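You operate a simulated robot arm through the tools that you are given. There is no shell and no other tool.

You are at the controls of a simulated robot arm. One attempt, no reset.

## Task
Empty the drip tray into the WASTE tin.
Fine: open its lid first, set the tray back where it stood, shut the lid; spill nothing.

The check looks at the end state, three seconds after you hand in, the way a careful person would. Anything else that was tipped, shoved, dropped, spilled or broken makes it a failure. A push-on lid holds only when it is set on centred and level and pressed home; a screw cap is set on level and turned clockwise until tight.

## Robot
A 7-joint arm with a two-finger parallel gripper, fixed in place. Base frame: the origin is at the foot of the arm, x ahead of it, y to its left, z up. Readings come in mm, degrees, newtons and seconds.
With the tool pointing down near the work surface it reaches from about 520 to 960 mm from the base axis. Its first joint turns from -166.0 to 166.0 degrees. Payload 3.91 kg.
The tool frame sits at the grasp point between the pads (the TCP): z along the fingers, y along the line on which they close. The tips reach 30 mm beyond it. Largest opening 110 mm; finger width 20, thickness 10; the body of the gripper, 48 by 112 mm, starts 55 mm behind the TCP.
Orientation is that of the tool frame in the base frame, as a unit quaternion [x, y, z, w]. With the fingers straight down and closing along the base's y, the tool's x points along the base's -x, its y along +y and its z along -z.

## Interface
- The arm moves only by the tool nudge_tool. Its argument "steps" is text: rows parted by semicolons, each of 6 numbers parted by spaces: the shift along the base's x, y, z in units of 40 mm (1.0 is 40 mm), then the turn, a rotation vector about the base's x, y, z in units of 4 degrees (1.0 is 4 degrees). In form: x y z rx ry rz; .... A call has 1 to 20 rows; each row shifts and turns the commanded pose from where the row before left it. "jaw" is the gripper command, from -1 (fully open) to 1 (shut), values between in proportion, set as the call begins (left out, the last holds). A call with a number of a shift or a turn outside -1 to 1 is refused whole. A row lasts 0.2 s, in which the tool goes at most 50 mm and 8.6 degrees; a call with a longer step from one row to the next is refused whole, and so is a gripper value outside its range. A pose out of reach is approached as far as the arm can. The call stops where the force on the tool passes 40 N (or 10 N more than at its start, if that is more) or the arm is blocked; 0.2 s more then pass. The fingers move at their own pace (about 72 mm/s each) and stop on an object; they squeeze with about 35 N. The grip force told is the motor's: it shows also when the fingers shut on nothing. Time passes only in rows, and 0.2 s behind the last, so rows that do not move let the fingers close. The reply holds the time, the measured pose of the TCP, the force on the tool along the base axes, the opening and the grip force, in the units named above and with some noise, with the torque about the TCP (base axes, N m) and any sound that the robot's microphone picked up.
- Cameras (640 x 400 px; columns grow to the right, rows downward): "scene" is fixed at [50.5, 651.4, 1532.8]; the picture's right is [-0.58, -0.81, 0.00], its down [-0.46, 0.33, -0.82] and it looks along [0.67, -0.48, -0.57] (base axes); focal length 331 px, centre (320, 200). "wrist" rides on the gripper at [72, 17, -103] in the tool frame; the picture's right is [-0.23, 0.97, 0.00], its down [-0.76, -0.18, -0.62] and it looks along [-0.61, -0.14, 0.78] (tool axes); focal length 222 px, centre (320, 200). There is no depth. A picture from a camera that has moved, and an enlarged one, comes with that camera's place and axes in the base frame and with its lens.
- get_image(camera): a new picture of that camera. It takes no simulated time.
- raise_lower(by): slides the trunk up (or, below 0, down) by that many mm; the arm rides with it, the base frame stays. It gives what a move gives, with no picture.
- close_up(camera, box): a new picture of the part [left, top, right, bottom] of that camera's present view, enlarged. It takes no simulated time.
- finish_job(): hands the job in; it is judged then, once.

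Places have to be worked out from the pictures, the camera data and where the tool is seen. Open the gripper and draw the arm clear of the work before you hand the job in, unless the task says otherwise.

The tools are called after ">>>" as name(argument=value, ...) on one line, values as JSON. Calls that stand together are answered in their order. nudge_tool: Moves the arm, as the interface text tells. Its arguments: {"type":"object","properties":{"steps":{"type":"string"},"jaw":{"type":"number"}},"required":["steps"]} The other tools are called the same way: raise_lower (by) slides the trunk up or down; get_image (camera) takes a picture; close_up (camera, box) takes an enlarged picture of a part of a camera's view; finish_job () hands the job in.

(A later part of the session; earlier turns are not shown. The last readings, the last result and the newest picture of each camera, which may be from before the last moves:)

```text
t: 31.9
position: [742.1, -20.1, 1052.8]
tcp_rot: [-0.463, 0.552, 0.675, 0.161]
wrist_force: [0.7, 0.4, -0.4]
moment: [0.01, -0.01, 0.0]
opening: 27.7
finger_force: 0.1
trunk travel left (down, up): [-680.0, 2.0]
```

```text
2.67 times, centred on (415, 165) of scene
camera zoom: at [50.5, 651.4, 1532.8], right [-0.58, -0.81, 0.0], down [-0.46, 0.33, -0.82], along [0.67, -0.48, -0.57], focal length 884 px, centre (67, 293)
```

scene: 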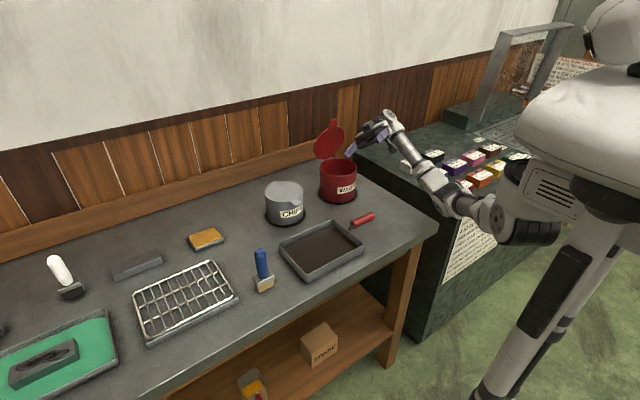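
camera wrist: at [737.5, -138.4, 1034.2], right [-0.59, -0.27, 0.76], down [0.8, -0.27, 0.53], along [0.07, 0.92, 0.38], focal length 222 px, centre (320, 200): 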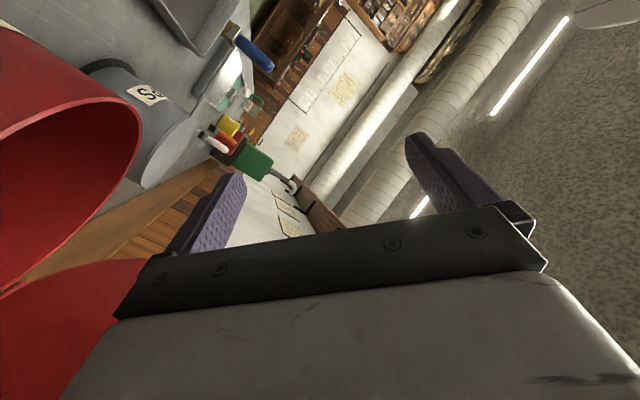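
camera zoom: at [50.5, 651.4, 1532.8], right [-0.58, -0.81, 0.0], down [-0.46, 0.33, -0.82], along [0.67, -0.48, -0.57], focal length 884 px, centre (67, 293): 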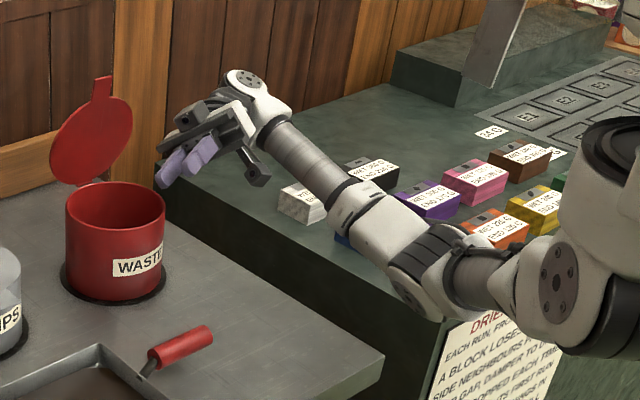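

All visible boxes are where they were. I'll un-tilt and check the two boxes hidden behind the forearm, then return to the handle.

>>> nudge_tool(steps="0 0 0.3 -0.895 -0.446 0;0 0 0.3 -0.895 -0.446 0;0 0 0 -0.895 -0.446 0;0 0 0 -0.895 -0.446 0;0 0 0 -0.895 -0.446 0;0 0 0 -0.895 -0.446 0;0 0 0 -0.895 -0.446 0;0 0 0 -0.895 -0.446 0;0 0 0 -0.895 -0.446 0;0 0 0 -0.895 -0.446 0;0 0 0 -0.895 -0.446 0;0 0 0 -0.895 -0.446 0;0 0 0 -0.895 -0.446 0;0 0 0 -0.895 -0.446 0;0 0 0 -0.895 -0.446 0;0 0 0 -0.895 -0.446 0;0 0 0 -0.895 -0.446 0;0 0 0 -0.895 -0.446 0;0 0 0 -0.895 -0.446 0;0 0 0 -0.895 -0.446 0")

>>> nudge_tool(steps="-0.59 0.465 -0.2 -0.895 -0.446 0;-0.59 0.465 -0.2 -0.895 -0.446 0;-0.59 0.465 -0.2 0 0 0.834;-0.59 0.465 -0.2 0 0 0.833;-0.59 0.465 -0.2 0 0 0.833;0 0 0 0 0 0", jaw=-1)

>>> get_image(camera="scene")

>>> close_up(camera="scene", box=[390, 130, 510, 210])

>>> get_image(camera="wrist")

```text
t: 36.1
position: [742.2, -19.1, 1078.1]
tcp_rot: [-0.641, 0.764, 0.067, 0.013]
wrist_force: [-0.3, 0.1, -0.2]
moment: [0.01, -0.04, 0.01]
opening: 27.2
finger_force: 0.0
trunk travel left (down, up): [-680.0, 2.0]
```

```text
t: 37.5
position: [622.9, 72.8, 1036.4]
tcp_rot: [-0.706, 0.708, 0.0, -0.003]
wrist_force: [-0.6, 0.7, -1.0]
moment: [-0.03, -0.04, -0.04]
opening: 109.9
finger_force: 0.2
trunk travel left (down, up): [-680.0, 2.0]
```

```text
taken
```

scene: 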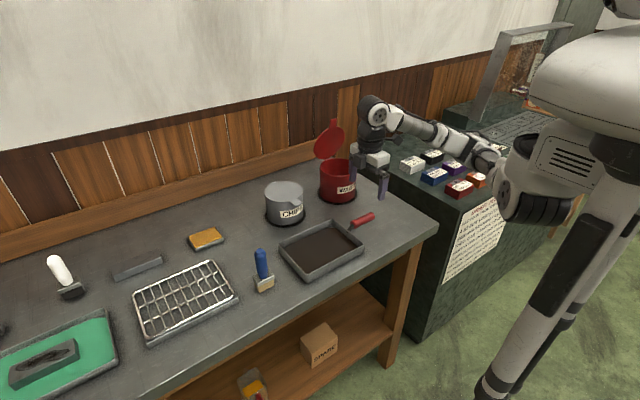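

```text
5.00 times, centred on (450, 170) of scene
camera zoom: at [50.5, 651.4, 1532.8], right [-0.58, -0.81, 0.0], down [-0.46, 0.33, -0.82], along [0.67, -0.48, -0.57], focal length 1657 px, centre (-330, 350)
```

zoom: 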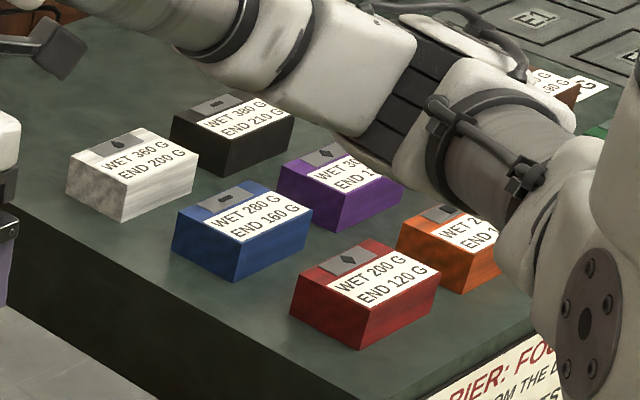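

```text
taken
camera wrist: at [605.6, 1.9, 1140.7], right [-0.97, 0.23, 0.0], down [0.18, 0.76, 0.62], along [0.14, 0.6, -0.78], focal length 222 px, centre (320, 200)
```

wrist: 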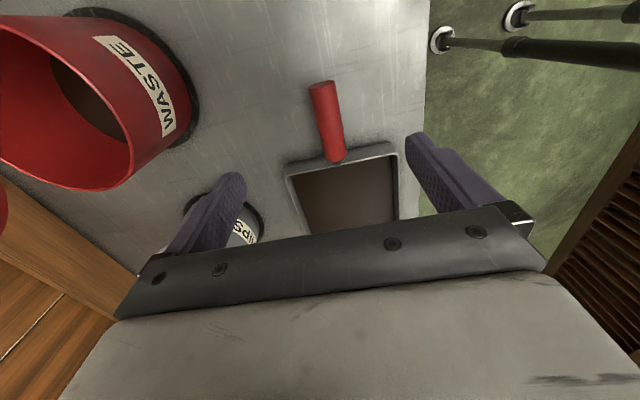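

The boxes are all in place. I'll zoom in on the handle from here to set the grasp.

>>> close_up(camera="wrist", box=[250, 60, 430, 240])

>>> close_up(camera="scene", box=[330, 195, 390, 245])

```text
2.22 times, centred on (340, 150) of wrist
camera zoom: at [605.6, 1.9, 1140.7], right [-0.97, 0.23, 0.0], down [0.18, 0.76, 0.62], along [0.14, 0.6, -0.78], focal length 494 px, centre (276, 311)
```

zoom: 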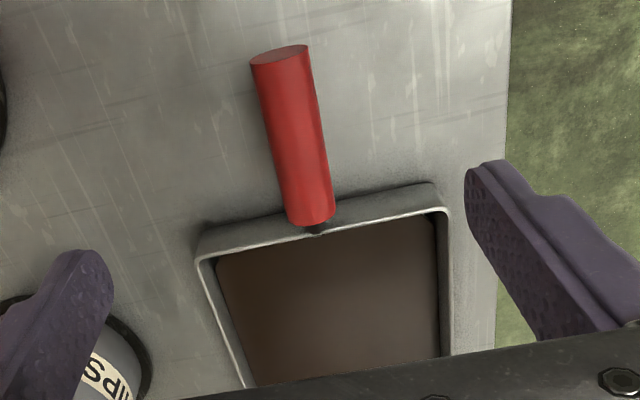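

```text
8.00 times, centred on (360, 220) of scene
camera zoom: at [50.5, 651.4, 1532.8], right [-0.58, -0.81, 0.0], down [-0.46, 0.33, -0.82], along [0.67, -0.48, -0.57], focal length 2650 px, centre (0, 40)
```

zoom: 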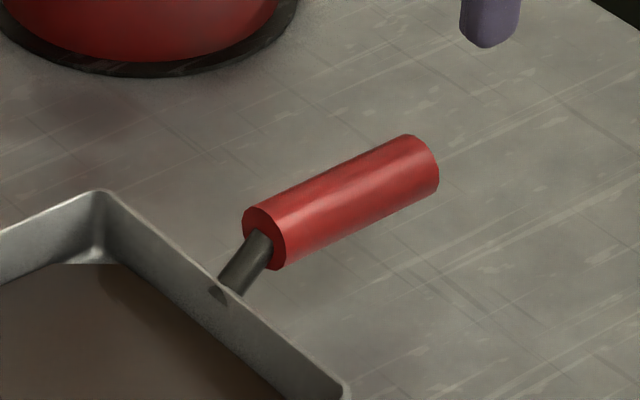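

Combining all the views, the tray rim is at z≈895 with the tray at x 545–687, y 145–339. The handle axis is at x≈615, z≈905, spanning y≈46–122. I'll move above the grip close to the tray side and recheck.

>>> nudge_tool(steps="-0.06 0.25 -0.7 0 0 0;-0.06 0.25 -0.7 0 0 0;-0.06 0.25 -0.7 0 0 0;0 0 0 0 0 0")

>>> close_up(camera="wrist", box=[230, 60, 430, 240])

>>> close_up(camera="scene", box=[330, 180, 400, 245])

```text
t: 38.5
position: [616.3, 103.6, 952.7]
tcp_rot: [-0.706, 0.708, -0.001, -0.002]
wrist_force: [0.1, 0.0, -1.0]
moment: [0.03, -0.02, -0.02]
opening: 109.9
finger_force: 0.1
trunk travel left (down, up): [-680.0, 2.0]
```

```text
2.22 times, centred on (330, 150) of wrist
camera zoom: at [598.9, 31.8, 1056.8], right [-0.97, 0.23, 0.0], down [0.18, 0.76, 0.62], along [0.14, 0.6, -0.78], focal length 494 px, centre (298, 311)
```

zoom: 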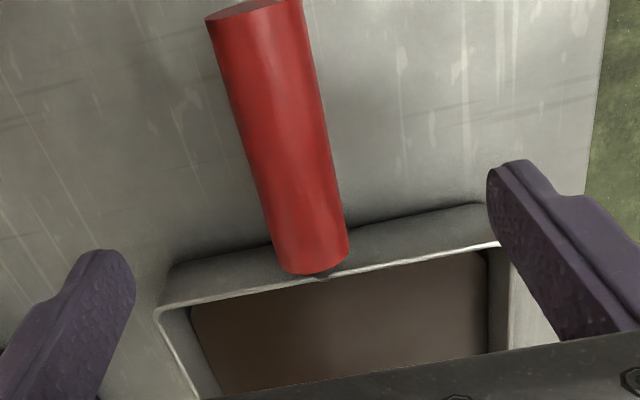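

```text
6.15 times, centred on (365, 212) of scene
camera zoom: at [50.5, 651.4, 1532.8], right [-0.58, -0.81, 0.0], down [-0.46, 0.33, -0.82], along [0.67, -0.48, -0.57], focal length 2039 px, centre (43, 123)
```

zoom: 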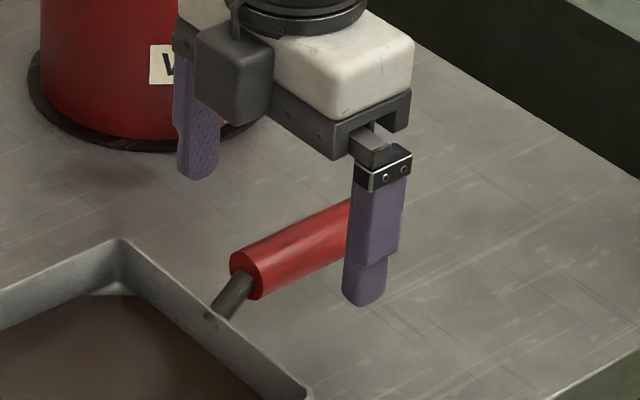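

The tool is centred on the handle (x≈615.5). I'll descend to z≈903, which keeps the tips about 20 mm above the table, and close on the grip.

>>> nudge_tool(steps="0 0 -0.45 0 0 0;0 0 -0.45 0 0 0;0 0 -0.34 0 0 0;0 0 0 0 0 0")

>>> close_up(camera="scene", box=[330, 180, 400, 245])

>>> close_up(camera="wrist", box=[230, 60, 430, 240])

```text
t: 39.5
position: [615.1, 103.3, 904.3]
tcp_rot: [-0.707, 0.708, -0.001, -0.002]
wrist_force: [0.3, -0.4, -0.4]
moment: [-0.02, -0.03, 0.01]
opening: 110.0
finger_force: 0.1
trunk travel left (down, up): [-680.0, 2.0]
```

```text
6.15 times, centred on (365, 212) of scene
camera zoom: at [50.5, 651.4, 1532.8], right [-0.58, -0.81, 0.0], down [-0.46, 0.33, -0.82], along [0.67, -0.48, -0.57], focal length 2039 px, centre (43, 123)
```

zoom: 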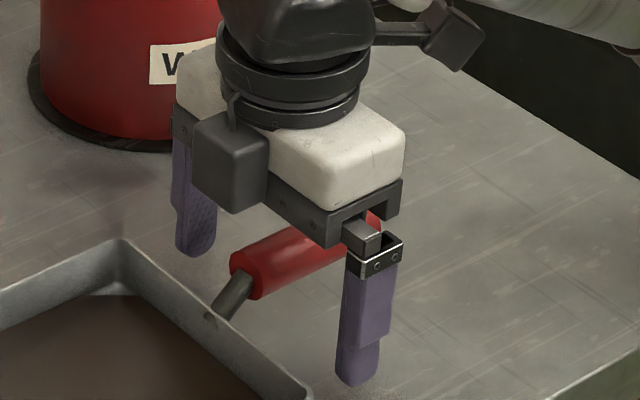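

```text
2.22 times, centred on (330, 150) of wrist
camera zoom: at [598.4, 30.8, 1007.3], right [-0.97, 0.23, 0.0], down [0.18, 0.76, 0.62], along [0.14, 0.6, -0.78], focal length 494 px, centre (298, 311)
```

zoom: 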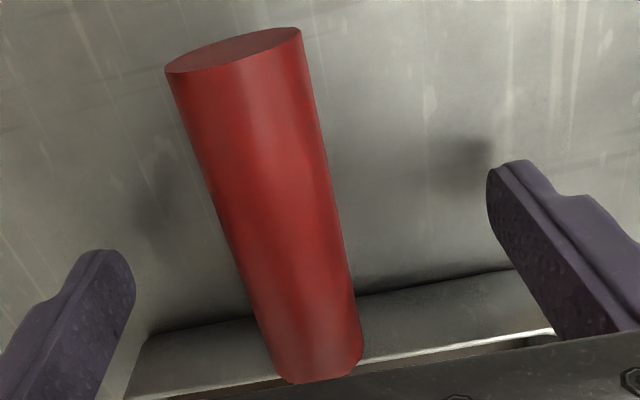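

The handle (about 25 mm in diameter) sits right at the TCP, so I'll close the jaw on it.

>>> nudge_tool(steps="0 0 0 0 0 0;0 0 0 0 0 0;0 0 0 0 0 0;0 0 0 0 0 0;0 0 0 0 0 0", jaw=1)

>>> close_up(camera="scene", box=[260, 180, 400, 290])

>>> get_image(camera="wrist")

```text
t: 40.7
position: [615.1, 101.7, 904.2]
tcp_rot: [-0.706, 0.708, 0.0, -0.002]
wrist_force: [-1.2, -0.4, 0.6]
moment: [0.0, 0.03, 0.17]
opening: 24.9
finger_force: 34.9
trunk travel left (down, up): [-680.0, 2.0]
```

```text
3.64 times, centred on (330, 235) of scene
camera zoom: at [50.5, 651.4, 1532.8], right [-0.58, -0.81, 0.0], down [-0.46, 0.33, -0.82], along [0.67, -0.48, -0.57], focal length 1205 px, centre (284, 73)
```

zoom: 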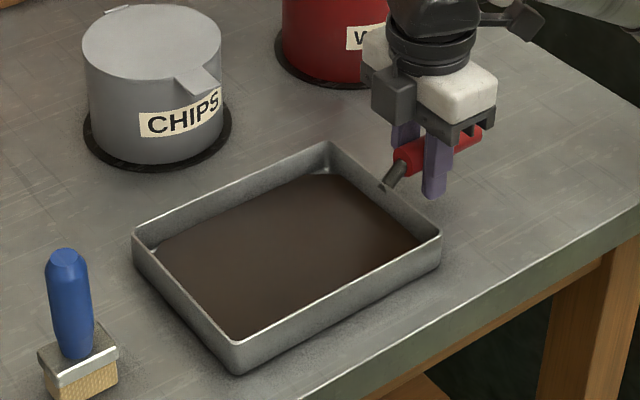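

```text
taken
camera wrist: at [598.4, 30.9, 1007.5], right [-0.97, 0.23, 0.0], down [0.18, 0.76, 0.62], along [0.14, 0.6, -0.78], focal length 222 px, centre (320, 200)
```

wrist: 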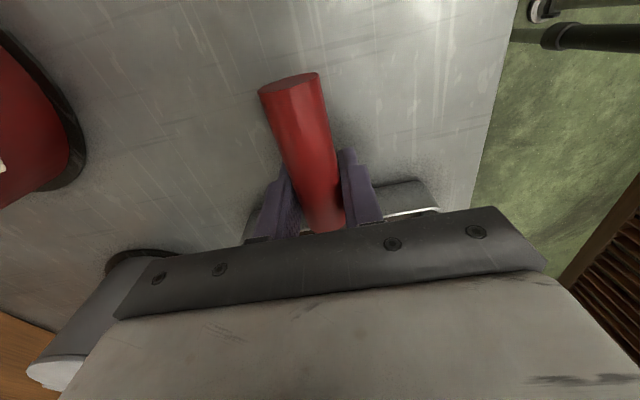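

I have a firm grip at 24.9 mm, and the liquid sits about 20 mm below the rim. I'll lift slowly by 12 mm and check for droop.

>>> nudge_tool(steps="0 0 0.05 0 0 0;0 0 0.05 0 0 0;0 0 0.1 0 0 0;0 0 0.1 0 0 0;0 0 0 0 0 0")

>>> close_up(camera="scene", box=[260, 180, 400, 290])

```text
t: 41.9
position: [615.2, 104.0, 915.2]
tcp_rot: [0.707, -0.707, -0.001, 0.001]
wrist_force: [1.1, 0.4, 0.2]
moment: [0.06, 0.07, 0.07]
opening: 25.4
finger_force: 35.3
trunk travel left (down, up): [-680.0, 2.0]
```

```text
3.64 times, centred on (330, 235) of scene
camera zoom: at [50.5, 651.4, 1532.8], right [-0.58, -0.81, 0.0], down [-0.46, 0.33, -0.82], along [0.67, -0.48, -0.57], focal length 1205 px, centre (284, 73)
```

zoom: 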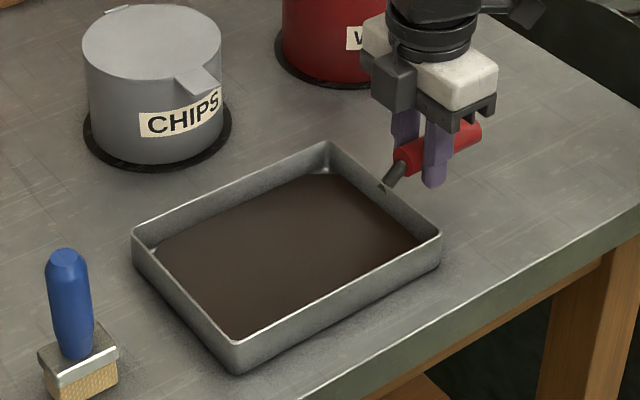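

The tool rose but the tray apparently stayed down, with almost no load on the wrist. I'll look closely at the fingers and handle.

>>> close_up(camera="scene", box=[335, 190, 385, 235])

>>> close_up(camera="wrist", box=[230, 60, 430, 240])

```text
8.89 times, centred on (360, 212) of scene
camera zoom: at [50.5, 651.4, 1532.8], right [-0.58, -0.81, 0.0], down [-0.46, 0.33, -0.82], along [0.67, -0.48, -0.57], focal length 2945 px, centre (-36, 89)
```

zoom: 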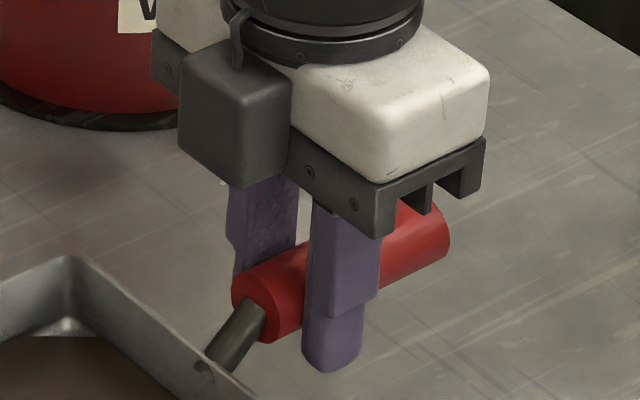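

```text
2.22 times, centred on (330, 150) of wrist
camera zoom: at [598.6, 31.6, 1019.9], right [-0.97, 0.23, 0.0], down [0.18, 0.76, 0.62], along [0.14, 0.6, -0.78], focal length 494 px, centre (298, 311)
```

zoom: 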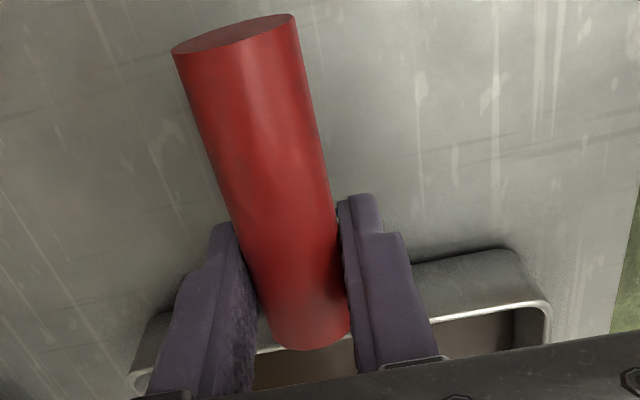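

The pads slid up along the handle without lifting the tray. I'll go back down 16 mm so the handle sits deeper in the pads, re-squeeze, and test with a tiny lift to read the load.

>>> nudge_tool(steps="0 0 0 0 0 0;0 0 0 0 0 0;0 0 -0.2 0 0 0;0 0 -0.2 0 0 0;0 0 0 0 0 0", jaw=0.3)

>>> nudge_tool(steps="0 0 0 0 0 0;0 0 0 0 0 0;0 0 0 0 0 0;0 0 0 0 0 0", jaw=1)

>>> nudge_tool(steps="0 0 0.08 0 0 0")

>>> close_up(camera="wrist", box=[230, 60, 430, 240])

>>> close_up(camera="scene", box=[260, 180, 400, 290])

```text
t: 43.1
position: [617.0, 103.0, 900.8]
tcp_rot: [-0.707, 0.707, -0.001, -0.002]
wrist_force: [0.4, -0.1, -0.3]
moment: [0.02, -0.04, 0.0]
opening: 38.6
finger_force: 0.1
trunk travel left (down, up): [-680.0, 2.0]
```

```text
t: 44.1
position: [616.3, 101.5, 899.6]
tcp_rot: [-0.706, 0.708, -0.001, -0.003]
wrist_force: [-0.6, -1.1, 0.6]
moment: [-0.02, -0.02, 0.09]
opening: 25.2
finger_force: 34.9
trunk travel left (down, up): [-680.0, 2.0]
```

```text
t: 44.5
position: [617.3, 102.4, 902.5]
tcp_rot: [-0.706, 0.708, 0.0, -0.002]
wrist_force: [-0.5, -0.3, -3.1]
moment: [-0.38, 0.04, 0.0]
opening: 25.3
finger_force: 35.4
trunk travel left (down, up): [-680.0, 2.0]
```

```text
2.22 times, centred on (330, 150) of wrist
camera zoom: at [599.0, 31.3, 1006.7], right [-0.97, 0.23, 0.0], down [0.18, 0.76, 0.62], along [0.14, 0.6, -0.78], focal length 494 px, centre (298, 311)
```

zoom: 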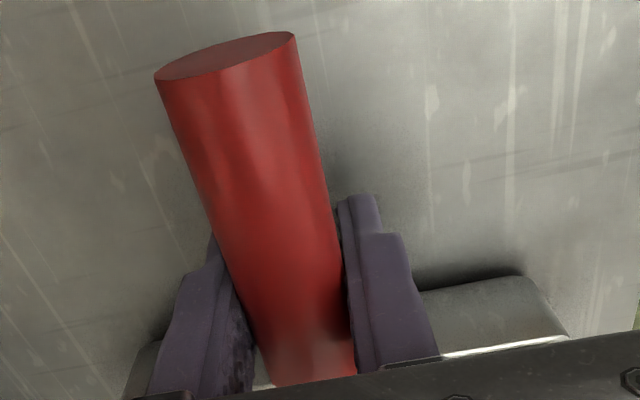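

```text
3.64 times, centred on (330, 235) of scene
camera zoom: at [50.5, 651.4, 1532.8], right [-0.58, -0.81, 0.0], down [-0.46, 0.33, -0.82], along [0.67, -0.48, -0.57], focal length 1205 px, centre (284, 73)
```

zoom: 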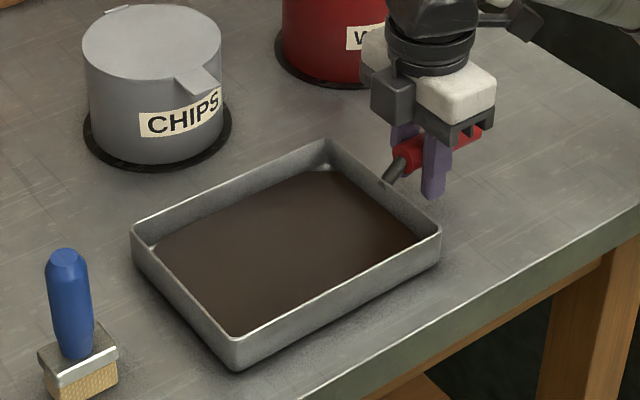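

This time the wrist carries load (−3 N) and the tray's right side rose slightly. I'll lift a bit further in small steps and read the force.

>>> nudge_tool(steps="0 0 0.08 0 0 0")

>>> nudge_tool(steps="0 0 0 0 0 0")

>>> close_up(camera="scene", box=[260, 180, 400, 290])

```text
t: 44.9
position: [616.5, 103.4, 905.1]
tcp_rot: [-0.707, 0.708, 0.0, -0.003]
wrist_force: [-0.3, -0.1, -3.0]
moment: [-0.36, -0.02, 0.04]
opening: 25.2
finger_force: 34.4
trunk travel left (down, up): [-680.0, 2.0]
```

```text
t: 45.3
position: [616.8, 103.4, 905.4]
tcp_rot: [-0.707, 0.708, 0.0, -0.002]
wrist_force: [0.0, -0.3, -3.3]
moment: [-0.33, -0.01, 0.0]
opening: 24.9
finger_force: 35.5
trunk travel left (down, up): [-680.0, 2.0]
```

```text
3.64 times, centred on (330, 235) of scene
camera zoom: at [50.5, 651.4, 1532.8], right [-0.58, -0.81, 0.0], down [-0.46, 0.33, -0.82], along [0.67, -0.48, -0.57], focal length 1205 px, centre (284, 73)
```

zoom: 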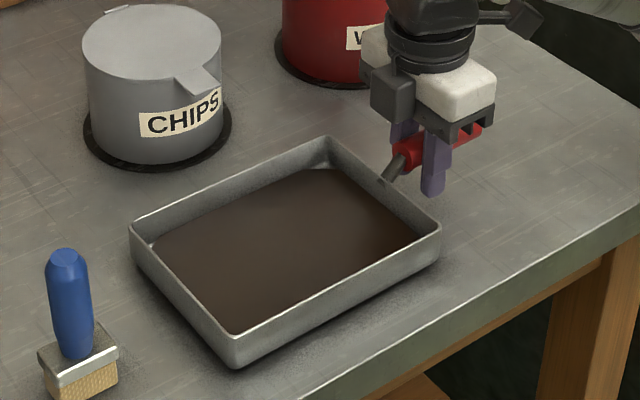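

The handle pivots between the pads: the torsion limit is about 0.35 N·m, while the full tray needs about 1.6 N·m. A side pinch can't carry it level, so I'll set it back down and release. I'll use a pan-style grip instead, with one finger under and one over the handle and the tool horizontal.

>>> nudge_tool(steps="0 0 -0.05 0 0 0;0 0 -0.05 0 0 0;0 0 -0.06 0 0 0;0 0 0 0 0 0")

>>> nudge_tool(steps="0 0 0 0 0 0;0 0 0 0 0 0;0 0 0 0 0 0;0 0 0 0 0 0", jaw=-0.5)

>>> close_up(camera="scene", box=[260, 180, 400, 290])

```text
t: 46.3
position: [615.7, 102.3, 900.2]
tcp_rot: [-0.707, 0.708, 0.0, -0.001]
wrist_force: [0.7, 0.1, 0.4]
moment: [0.53, 0.01, -0.03]
opening: 25.1
finger_force: 34.6
trunk travel left (down, up): [-680.0, 2.0]
```

```text
t: 47.3
position: [616.2, 103.8, 899.4]
tcp_rot: [-0.706, 0.708, 0.0, -0.002]
wrist_force: [-1.4, -0.4, 0.3]
moment: [0.02, 0.0, 0.01]
opening: 82.4
finger_force: 0.1
trunk travel left (down, up): [-680.0, 2.0]
```

```text
3.64 times, centred on (330, 235) of scene
camera zoom: at [50.5, 651.4, 1532.8], right [-0.58, -0.81, 0.0], down [-0.46, 0.33, -0.82], along [0.67, -0.48, -0.57], focal length 1205 px, centre (284, 73)
```

zoom: 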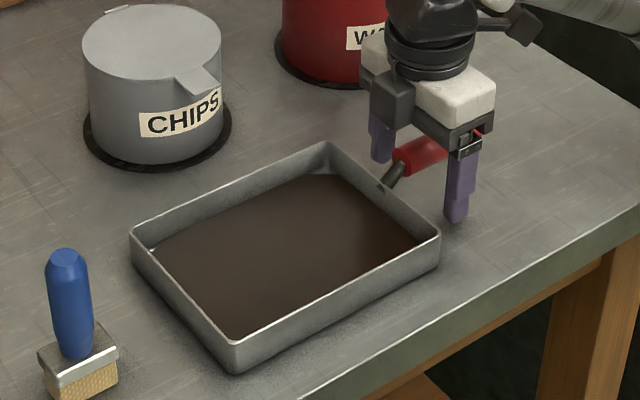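

The tray is back within about 1 mm of its place and released. I'll rise to safety and re-orient the tool to horizontal, pointing +y with the jaw closing vertically, well above everything.

>>> nudge_tool(steps="0 0 1 0 0 0;0 0 1 0 0 0;0 0 1 0 0 0;0 0 1 0 0 0;0 0 0.5 0 0 0")

>>> nudge_tool(steps="0.055 -0.029 0 0.866 0.866 -0.866;0.055 -0.029 0 0.866 0.866 -0.866;0.055 -0.029 0 0.866 0.866 -0.866;0.055 -0.029 0 0.866 0.866 -0.866;0.055 -0.029 0 0.866 0.866 -0.866;0.055 -0.029 0 0.866 0.866 -0.866;0.055 -0.029 0 0.866 0.866 -0.866;0.055 -0.029 0 0.866 0.866 -0.866;0.055 -0.029 0 0.866 0.866 -0.866;0.055 -0.029 0 0.866 0.866 -0.866")

>>> get_image(camera="scene")

```text
t: 48.5
position: [615.0, 102.5, 1083.2]
tcp_rot: [-0.707, 0.707, -0.001, -0.002]
wrist_force: [0.3, -0.1, 0.3]
moment: [0.01, 0.0, 0.02]
opening: 82.7
finger_force: 0.0
trunk travel left (down, up): [-680.0, 2.0]
```

```text
t: 50.7
position: [639.0, 92.1, 1080.0]
tcp_rot: [-0.408, 0.817, 0.408, -0.002]
wrist_force: [0.6, 0.7, -0.1]
moment: [-0.01, -0.04, 0.0]
opening: 82.6
finger_force: 0.1
trunk travel left (down, up): [-680.0, 2.0]
```

```text
taken
```

scene: 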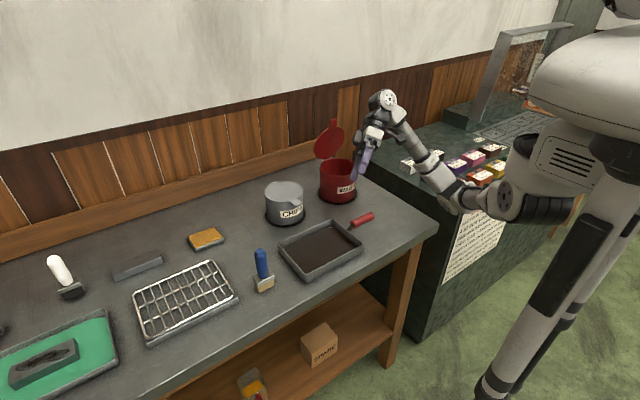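

The first half of the re-orientation went fine. I'll complete it.

>>> nudge_tool(steps="0.055 -0.029 0 0.866 0.866 -0.866;0.055 -0.029 0 0.866 0.866 -0.866;0.055 -0.029 0 0.866 0.866 -0.866;0.055 -0.029 0 0.866 0.866 -0.866;0.055 -0.029 0 0.866 0.866 -0.866;0.055 -0.029 0 0.866 0.866 -0.866;0.055 -0.029 0 0.866 0.866 -0.866;0.055 -0.029 0 0.866 0.866 -0.866;0.055 -0.029 0 0.866 0.866 -0.866;0.055 -0.029 0 0.866 0.866 -0.866;0 0 0 0 0 0")

>>> get_image(camera="scene")

>>> get_image(camera="wrist")

```text
t: 53.1
position: [659.2, 78.2, 1080.2]
tcp_rot: [-0.001, 0.707, 0.708, -0.002]
wrist_force: [0.4, -1.1, 0.4]
moment: [-0.02, 0.0, -0.03]
opening: 82.5
finger_force: 0.1
trunk travel left (down, up): [-680.0, 2.0]
```

```text
taken
```

scene: 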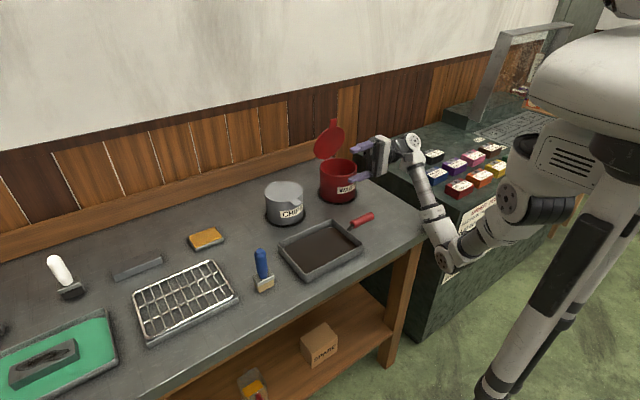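

```text
taken
camera wrist: at [587.0, -24.5, 1096.8], right [0.23, 0.0, 0.97], down [0.76, -0.62, -0.18], along [0.6, 0.78, -0.14], focal length 222 px, centre (320, 200)
```

wrist: 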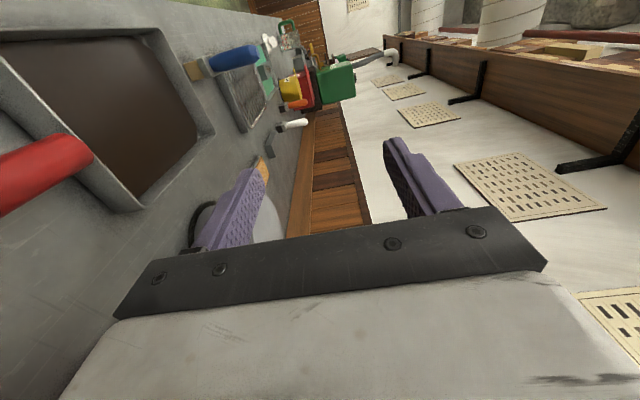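

The force data says the tray weighs only about 4–5 N, but the handle pinch can't resist the moment, and the horizontal pose drops the elbow toward the table edge. A better option is pinching the middle of the tray's near wall from above. The fingertips stay ≈18 mm below the rim and above the liquid, and this keeps the pour pose I already rehearsed. First I'll re-orient the tool downward and move above the near wall.

>>> nudge_tool(steps="-0.141 0.1975 0 -0.866 -0.866 0.866;-0.141 0.1975 0 -0.866 -0.866 0.866;-0.141 0.1975 0 -0.866 -0.866 0.866;-0.141 0.1975 0 -0.866 -0.866 0.866;-0.141 0.1975 0 -0.866 -0.866 0.866;-0.141 0.1975 0 -0.866 -0.866 0.866;-0.141 0.1975 0 -0.866 -0.866 0.866;-0.141 0.1975 0 -0.866 -0.866 0.866;-0.141 0.1975 0 -0.866 -0.866 0.866;-0.141 0.1975 0 -0.866 -0.866 0.866;-0.141 0.1975 0 -0.866 -0.866 0.866;-0.141 0.1975 0 -0.866 -0.866 0.866;-0.141 0.1975 0 -0.866 -0.866 0.866;-0.141 0.1975 0 -0.866 -0.866 0.866;-0.141 0.1975 0 -0.866 -0.866 0.866;-0.141 0.1975 0 -0.866 -0.866 0.866;-0.141 0.1975 0 -0.866 -0.866 0.866;-0.141 0.1975 0 -0.866 -0.866 0.866;-0.141 0.1975 0 -0.866 -0.866 0.866;-0.141 0.1975 0 -0.866 -0.866 0.866")

>>> nudge_tool(steps="0 0 -0.6 0 -0.625 0;0 0 -0.6 0 -0.625 0;0 0 -0.6 0 0 0;0 0 0 0 0 0", jaw=0.2)

>>> get_image(camera="wrist")

>>> get_image(camera="scene")

```text
t: 57.3
position: [546.6, 238.1, 1079.0]
tcp_rot: [0.707, -0.707, 0.001, 0.002]
wrist_force: [-1.0, 0.1, 0.0]
moment: [-0.01, 0.0, 0.03]
opening: 82.4
finger_force: 0.0
trunk travel left (down, up): [-680.0, 2.0]
```

```text
t: 58.3
position: [549.9, 239.4, 1006.9]
tcp_rot: [-0.706, 0.707, -0.031, 0.028]
wrist_force: [-0.1, 0.1, -0.5]
moment: [0.02, -0.01, -0.03]
opening: 43.8
finger_force: 0.0
trunk travel left (down, up): [-680.0, 2.0]
```

```text
taken
camera wrist: at [523.3, 167.8, 1109.4], right [-0.97, 0.23, -0.08], down [0.13, 0.76, 0.63], along [0.21, 0.6, -0.77], focal length 222 px, centre (320, 200)
```

wrist: 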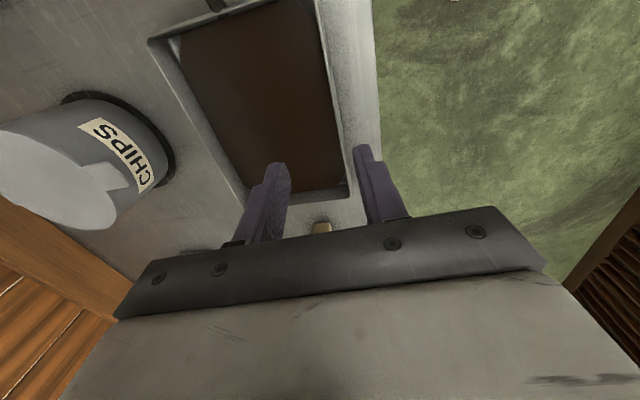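

```text
taken
```

scene: 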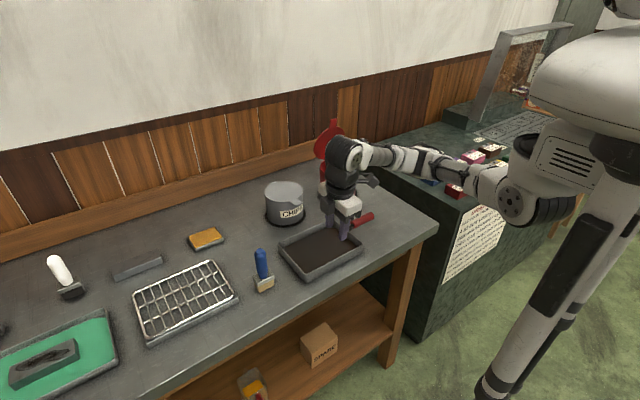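

I'll zoom in on the near wall to align the fingers with it.

>>> close_up(camera="wrist", box=[240, 60, 420, 230])

>>> close_up(camera="scene", box=[270, 190, 380, 290])

```text
2.35 times, centred on (330, 145) of wrist
camera zoom: at [523.3, 167.8, 1109.4], right [-0.97, 0.23, -0.08], down [0.13, 0.76, 0.63], along [0.21, 0.6, -0.77], focal length 523 px, centre (296, 329)
```

zoom: 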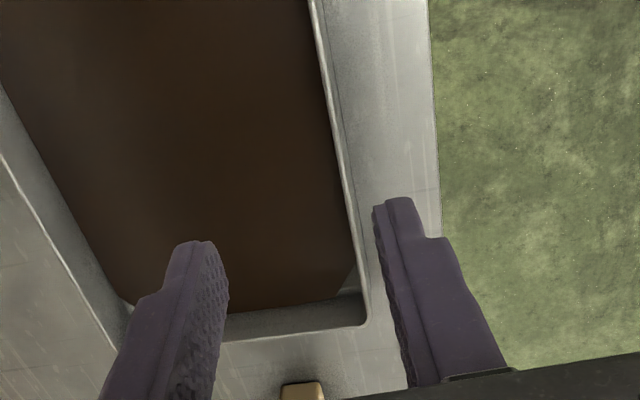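

```text
4.00 times, centred on (325, 240) of scene
camera zoom: at [50.5, 651.4, 1532.8], right [-0.58, -0.81, 0.0], down [-0.46, 0.33, -0.82], along [0.67, -0.48, -0.57], focal length 1325 px, centre (300, 40)
```

zoom: 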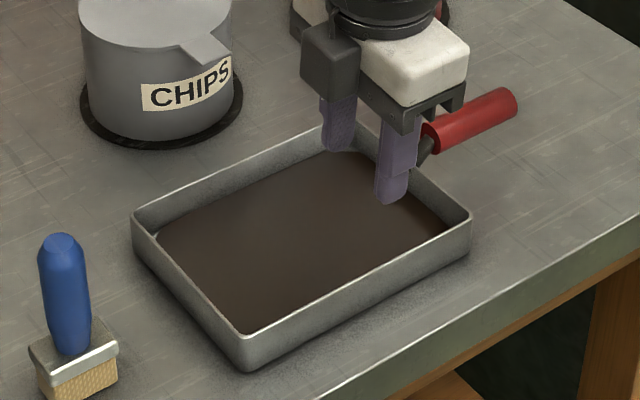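

The near wall's rim is at x≈541.5, about 7.5 mm to −x of the tool. I'll correct that and lower until the fingertips are just above the rim.

>>> nudge_tool(steps="-0.09 -0.04 -0.6 0 0 0;-0.1 -0.05 -0.6 0 0 0;0 0 -0.6 0 0 0;0 0 0 0 0 0")

>>> close_up(camera="wrist", box=[240, 60, 420, 230])

>>> close_up(camera="scene", box=[300, 200, 370, 270])

```text
t: 59.3
position: [542.3, 232.9, 937.0]
tcp_rot: [-0.705, 0.708, -0.031, 0.029]
wrist_force: [-1.2, -0.7, -0.4]
moment: [-0.01, -0.01, 0.01]
opening: 43.8
finger_force: 0.0
trunk travel left (down, up): [-680.0, 2.0]
```

```text
2.35 times, centred on (330, 145) of wrist
camera zoom: at [514.9, 162.3, 1038.8], right [-0.97, 0.23, -0.08], down [0.13, 0.76, 0.63], along [0.21, 0.6, -0.77], focal length 523 px, centre (296, 329)
```

zoom: 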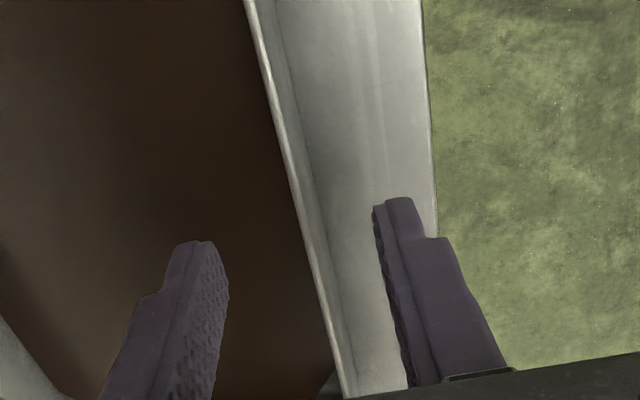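

```text
5.71 times, centred on (335, 235) of scene
camera zoom: at [50.5, 651.4, 1532.8], right [-0.58, -0.81, 0.0], down [-0.46, 0.33, -0.82], along [0.67, -0.48, -0.57], focal length 1893 px, centre (234, 0)
```

zoom: 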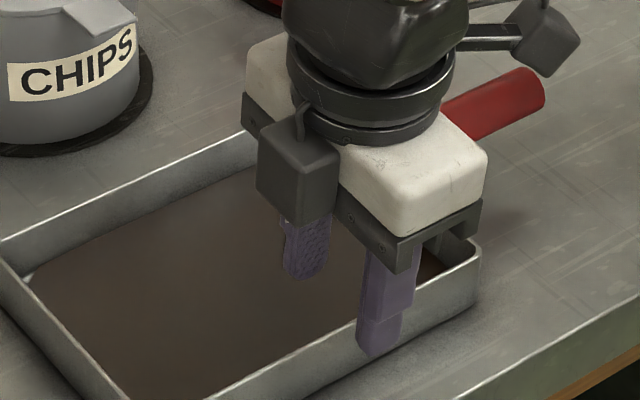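

The wall is centred between the fingers. I'll lower 30 mm so the tips overlap the wall by about 17 mm, staying above the liquid.

>>> nudge_tool(steps="0 0 -0.4 0 0 0;0 0 -0.35 0 0 0;0 0 0 0 0 0")

>>> close_up(camera="wrist", box=[240, 60, 420, 230])

>>> close_up(camera="scene", box=[300, 200, 370, 270])

```text
t: 60.1
position: [541.8, 233.3, 906.1]
tcp_rot: [-0.706, 0.707, -0.031, 0.029]
wrist_force: [1.4, 0.3, 0.2]
moment: [-0.01, 0.01, -0.01]
opening: 44.1
finger_force: 0.1
trunk travel left (down, up): [-680.0, 2.0]
```

```text
2.35 times, centred on (330, 145) of wrist
camera zoom: at [514.5, 161.7, 1007.8], right [-0.97, 0.23, -0.08], down [0.13, 0.76, 0.63], along [0.21, 0.6, -0.77], focal length 523 px, centre (296, 329)
```

zoom: 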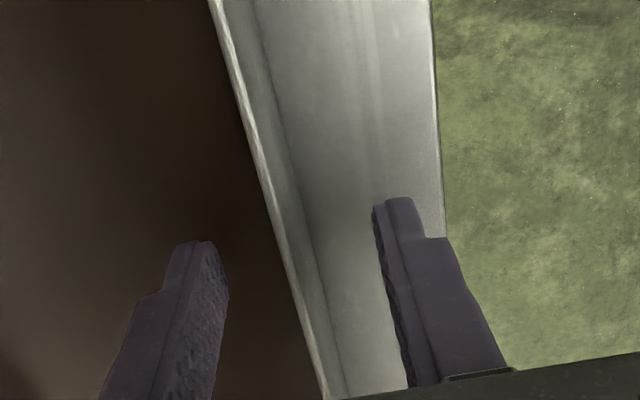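

```text
5.71 times, centred on (335, 235) of scene
camera zoom: at [50.5, 651.4, 1532.8], right [-0.58, -0.81, 0.0], down [-0.46, 0.33, -0.82], along [0.67, -0.48, -0.57], focal length 1893 px, centre (234, 0)
```

zoom: 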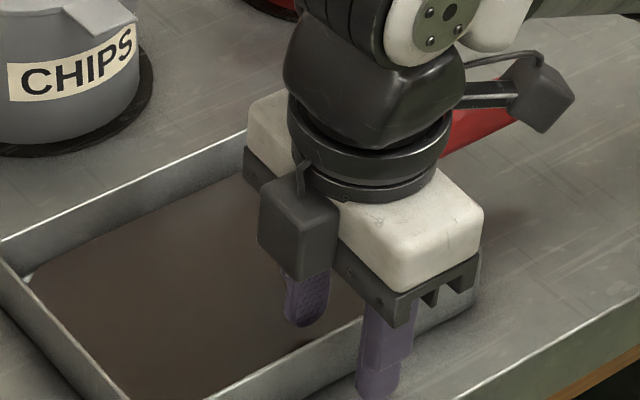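

The fingers straddle the wall and there is no contact yet. Closing the jaw on the wall.

>>> nudge_tool(steps="0 0 0 0 0 0;0 0 0 0 0 0;0 0 0 0 0 0;0 0 0 0 0 0", jaw=1)

>>> close_up(camera="scene", box=[260, 180, 400, 290])

>>> close_up(camera="wrist", box=[240, 60, 420, 230])

```text
t: 61.1
position: [540.9, 233.8, 905.2]
tcp_rot: [-0.706, 0.707, -0.031, 0.028]
wrist_force: [0.4, 0.0, -0.3]
moment: [-0.01, 0.19, 0.02]
opening: 2.2
finger_force: 34.9
trunk travel left (down, up): [-680.0, 2.0]
```

```text
3.64 times, centred on (330, 235) of scene
camera zoom: at [50.5, 651.4, 1532.8], right [-0.58, -0.81, 0.0], down [-0.46, 0.33, -0.82], along [0.67, -0.48, -0.57], focal length 1205 px, centre (284, 73)
```

zoom: 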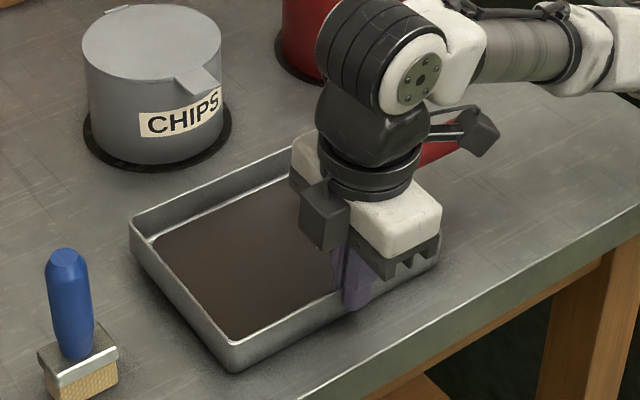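

```text
2.35 times, centred on (330, 145) of wrist
camera zoom: at [514.6, 161.7, 1007.9], right [-0.97, 0.23, -0.08], down [0.13, 0.76, 0.63], along [0.21, 0.6, -0.77], focal length 523 px, centre (296, 329)
```

zoom: 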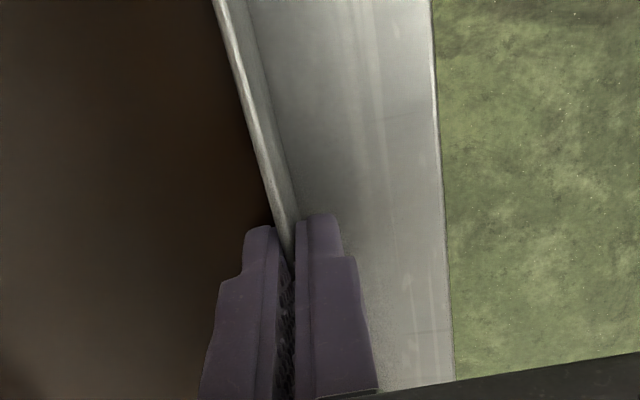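

The jaw holds the 2 mm wall. I'll lift a few millimetres and read the load.

>>> nudge_tool(steps="0 0 0.05 0 0 0;0 0 0.05 0 0 0;0 0 0 0 0 0")

>>> close_up(camera="scene", box=[260, 180, 400, 290])

```text
t: 61.9
position: [541.7, 233.3, 909.9]
tcp_rot: [-0.706, 0.707, -0.03, 0.028]
wrist_force: [-0.1, -0.7, -3.5]
moment: [0.1, 0.27, 0.0]
opening: 2.8
finger_force: 34.9
trunk travel left (down, up): [-680.0, 2.0]
```

```text
3.64 times, centred on (330, 235) of scene
camera zoom: at [50.5, 651.4, 1532.8], right [-0.58, -0.81, 0.0], down [-0.46, 0.33, -0.82], along [0.67, -0.48, -0.57], focal length 1205 px, centre (284, 73)
```

zoom: 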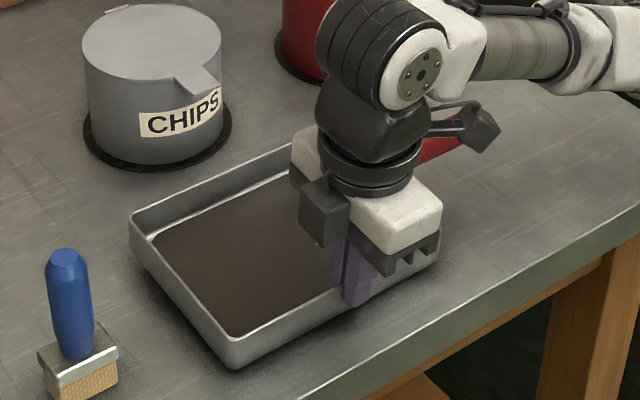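

The load is building as expected (−3.5 N). I'll continue a few more millimetres.

>>> nudge_tool(steps="0 0 0.1 0 0 0;0 0 0.1 0 0 0;0 0 0 0 0 0")

>>> close_up(camera="scene", box=[260, 180, 400, 290])

```text
t: 62.7
position: [540.3, 233.1, 917.2]
tcp_rot: [-0.706, 0.707, -0.031, 0.028]
wrist_force: [0.3, -0.8, -2.9]
moment: [0.11, 0.27, 0.0]
opening: 2.5
finger_force: 35.2
trunk travel left (down, up): [-680.0, 2.0]
```

```text
3.64 times, centred on (330, 235) of scene
camera zoom: at [50.5, 651.4, 1532.8], right [-0.58, -0.81, 0.0], down [-0.46, 0.33, -0.82], along [0.67, -0.48, -0.57], focal length 1205 px, centre (284, 73)
```

zoom: 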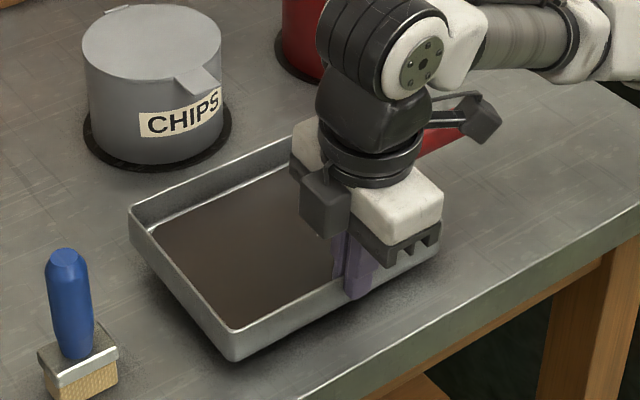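

I'll zoom in on the tray's corners to see whether it's level.

>>> close_up(camera="scene", box=[275, 205, 365, 285])

>>> get_image(camera="wrist")

```text
5.00 times, centred on (320, 245) of scene
camera zoom: at [50.5, 651.4, 1532.8], right [-0.58, -0.81, 0.0], down [-0.46, 0.33, -0.82], along [0.67, -0.48, -0.57], focal length 1657 px, centre (320, -25)
```

zoom: 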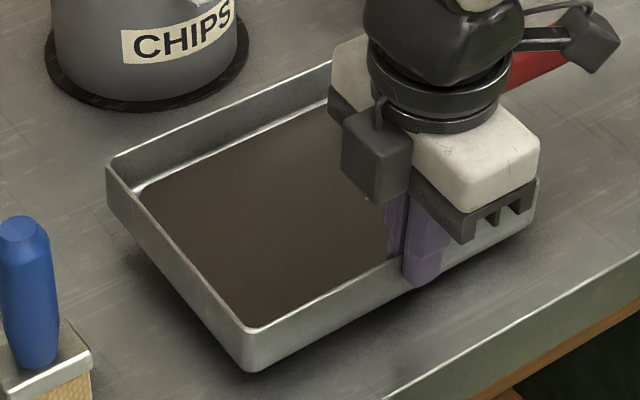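

```text
taken
camera wrist: at [514.2, 161.7, 1019.8], right [-0.97, 0.23, -0.08], down [0.13, 0.76, 0.63], along [0.21, 0.6, -0.77], focal length 222 px, centre (320, 200)
```

wrist: 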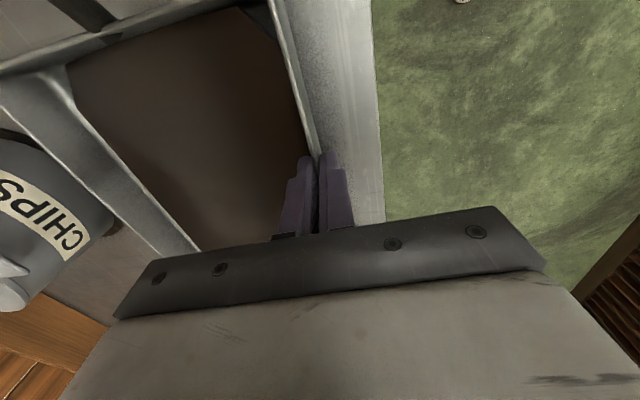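

The tray is held but nose-up by about 4°, because the wall is nearly vertical and my 5° tool tilt was too much. The centre of mass is also about 30 mm to −y of the grip. I'll level it in the air, set it down gently, and re-grip at a better spot.

>>> nudge_tool(steps="0.008 0 0 -0.06 0.25 0;0.008 0 0 -0.06 0.25 0;0.008 0 0 -0.06 0.25 0;0.008 0 0 -0.06 0.25 0;0 0 0 0 0 0")

>>> close_up(camera="scene", box=[275, 205, 365, 285])

```text
t: 63.9
position: [543.3, 233.9, 916.9]
tcp_rot: [0.707, -0.707, 0.012, 0.002]
wrist_force: [0.1, 0.3, -3.1]
moment: [0.08, 0.24, 0.0]
opening: 2.6
finger_force: 34.9
trunk travel left (down, up): [-680.0, 2.0]
```

```text
5.00 times, centred on (320, 245) of scene
camera zoom: at [50.5, 651.4, 1532.8], right [-0.58, -0.81, 0.0], down [-0.46, 0.33, -0.82], along [0.67, -0.48, -0.57], focal length 1657 px, centre (320, -25)
```

zoom: 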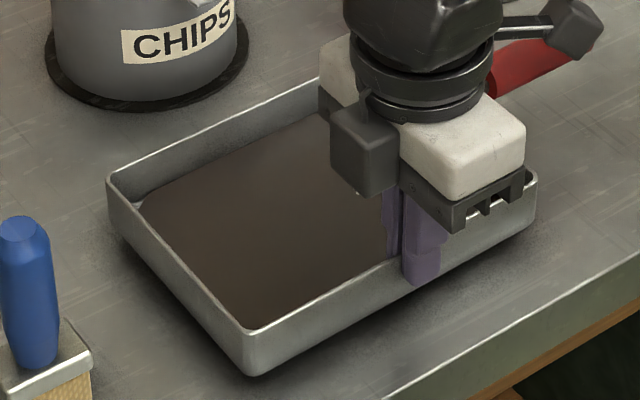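

The tray is level and carried (3.1 N). I'll set it down and re-grip about 25 mm toward −y to sit under its centre of mass.

>>> nudge_tool(steps="0 0 -0.1 0 0 0;0 0 -0.1 0 0 0;0 0 -0.06 0 0 0;0 0 0 0 0 0")

>>> nudge_tool(steps="0 0 -0.02 0 0 0;0 0 0 0 0 0")

>>> close_up(camera="scene", box=[275, 205, 365, 285])

```text
t: 64.9
position: [542.7, 233.8, 908.2]
tcp_rot: [-0.706, 0.708, -0.013, -0.001]
wrist_force: [1.2, -0.3, -2.4]
moment: [0.26, 0.24, 0.0]
opening: 2.4
finger_force: 34.6
trunk travel left (down, up): [-680.0, 2.0]
```

```text
t: 65.5
position: [542.0, 234.1, 908.3]
tcp_rot: [-0.707, 0.707, -0.013, -0.001]
wrist_force: [0.5, -0.4, 5.3]
moment: [0.88, 0.27, -0.02]
opening: 2.5
finger_force: 34.8
trunk travel left (down, up): [-680.0, 2.0]
```

```text
5.00 times, centred on (320, 245) of scene
camera zoom: at [50.5, 651.4, 1532.8], right [-0.58, -0.81, 0.0], down [-0.46, 0.33, -0.82], along [0.67, -0.48, -0.57], focal length 1657 px, centre (320, -25)
```

zoom: 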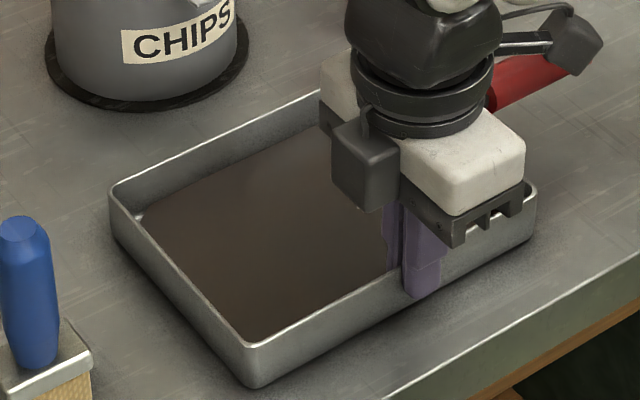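

Only the near-left corner touches: the tray is about 2° nose-up and right-up. I'll level it with small rotations before seating it fully.

>>> nudge_tool(steps="0 0 0 0.15 0.2 0;0 0 0 0.15 0.2 0;0 0 0 0.15 0.2 0;0 0 0 0 0 0")

>>> close_up(camera="scene", box=[275, 205, 365, 285])

```text
t: 66.5
position: [543.6, 234.0, 906.3]
tcp_rot: [-0.706, 0.708, 0.014, -0.005]
wrist_force: [2.2, -4.3, 8.0]
moment: [-1.11, -0.67, -0.1]
opening: 3.0
finger_force: 34.8
trunk travel left (down, up): [-680.0, 2.0]
```

```text
5.00 times, centred on (320, 245) of scene
camera zoom: at [50.5, 651.4, 1532.8], right [-0.58, -0.81, 0.0], down [-0.46, 0.33, -0.82], along [0.67, -0.48, -0.57], focal length 1657 px, centre (320, -25)
```

zoom: 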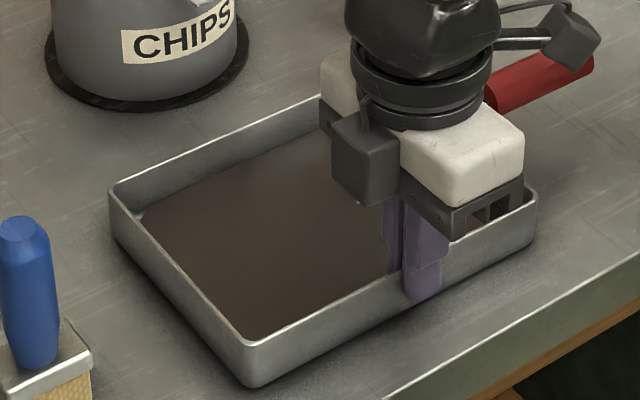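

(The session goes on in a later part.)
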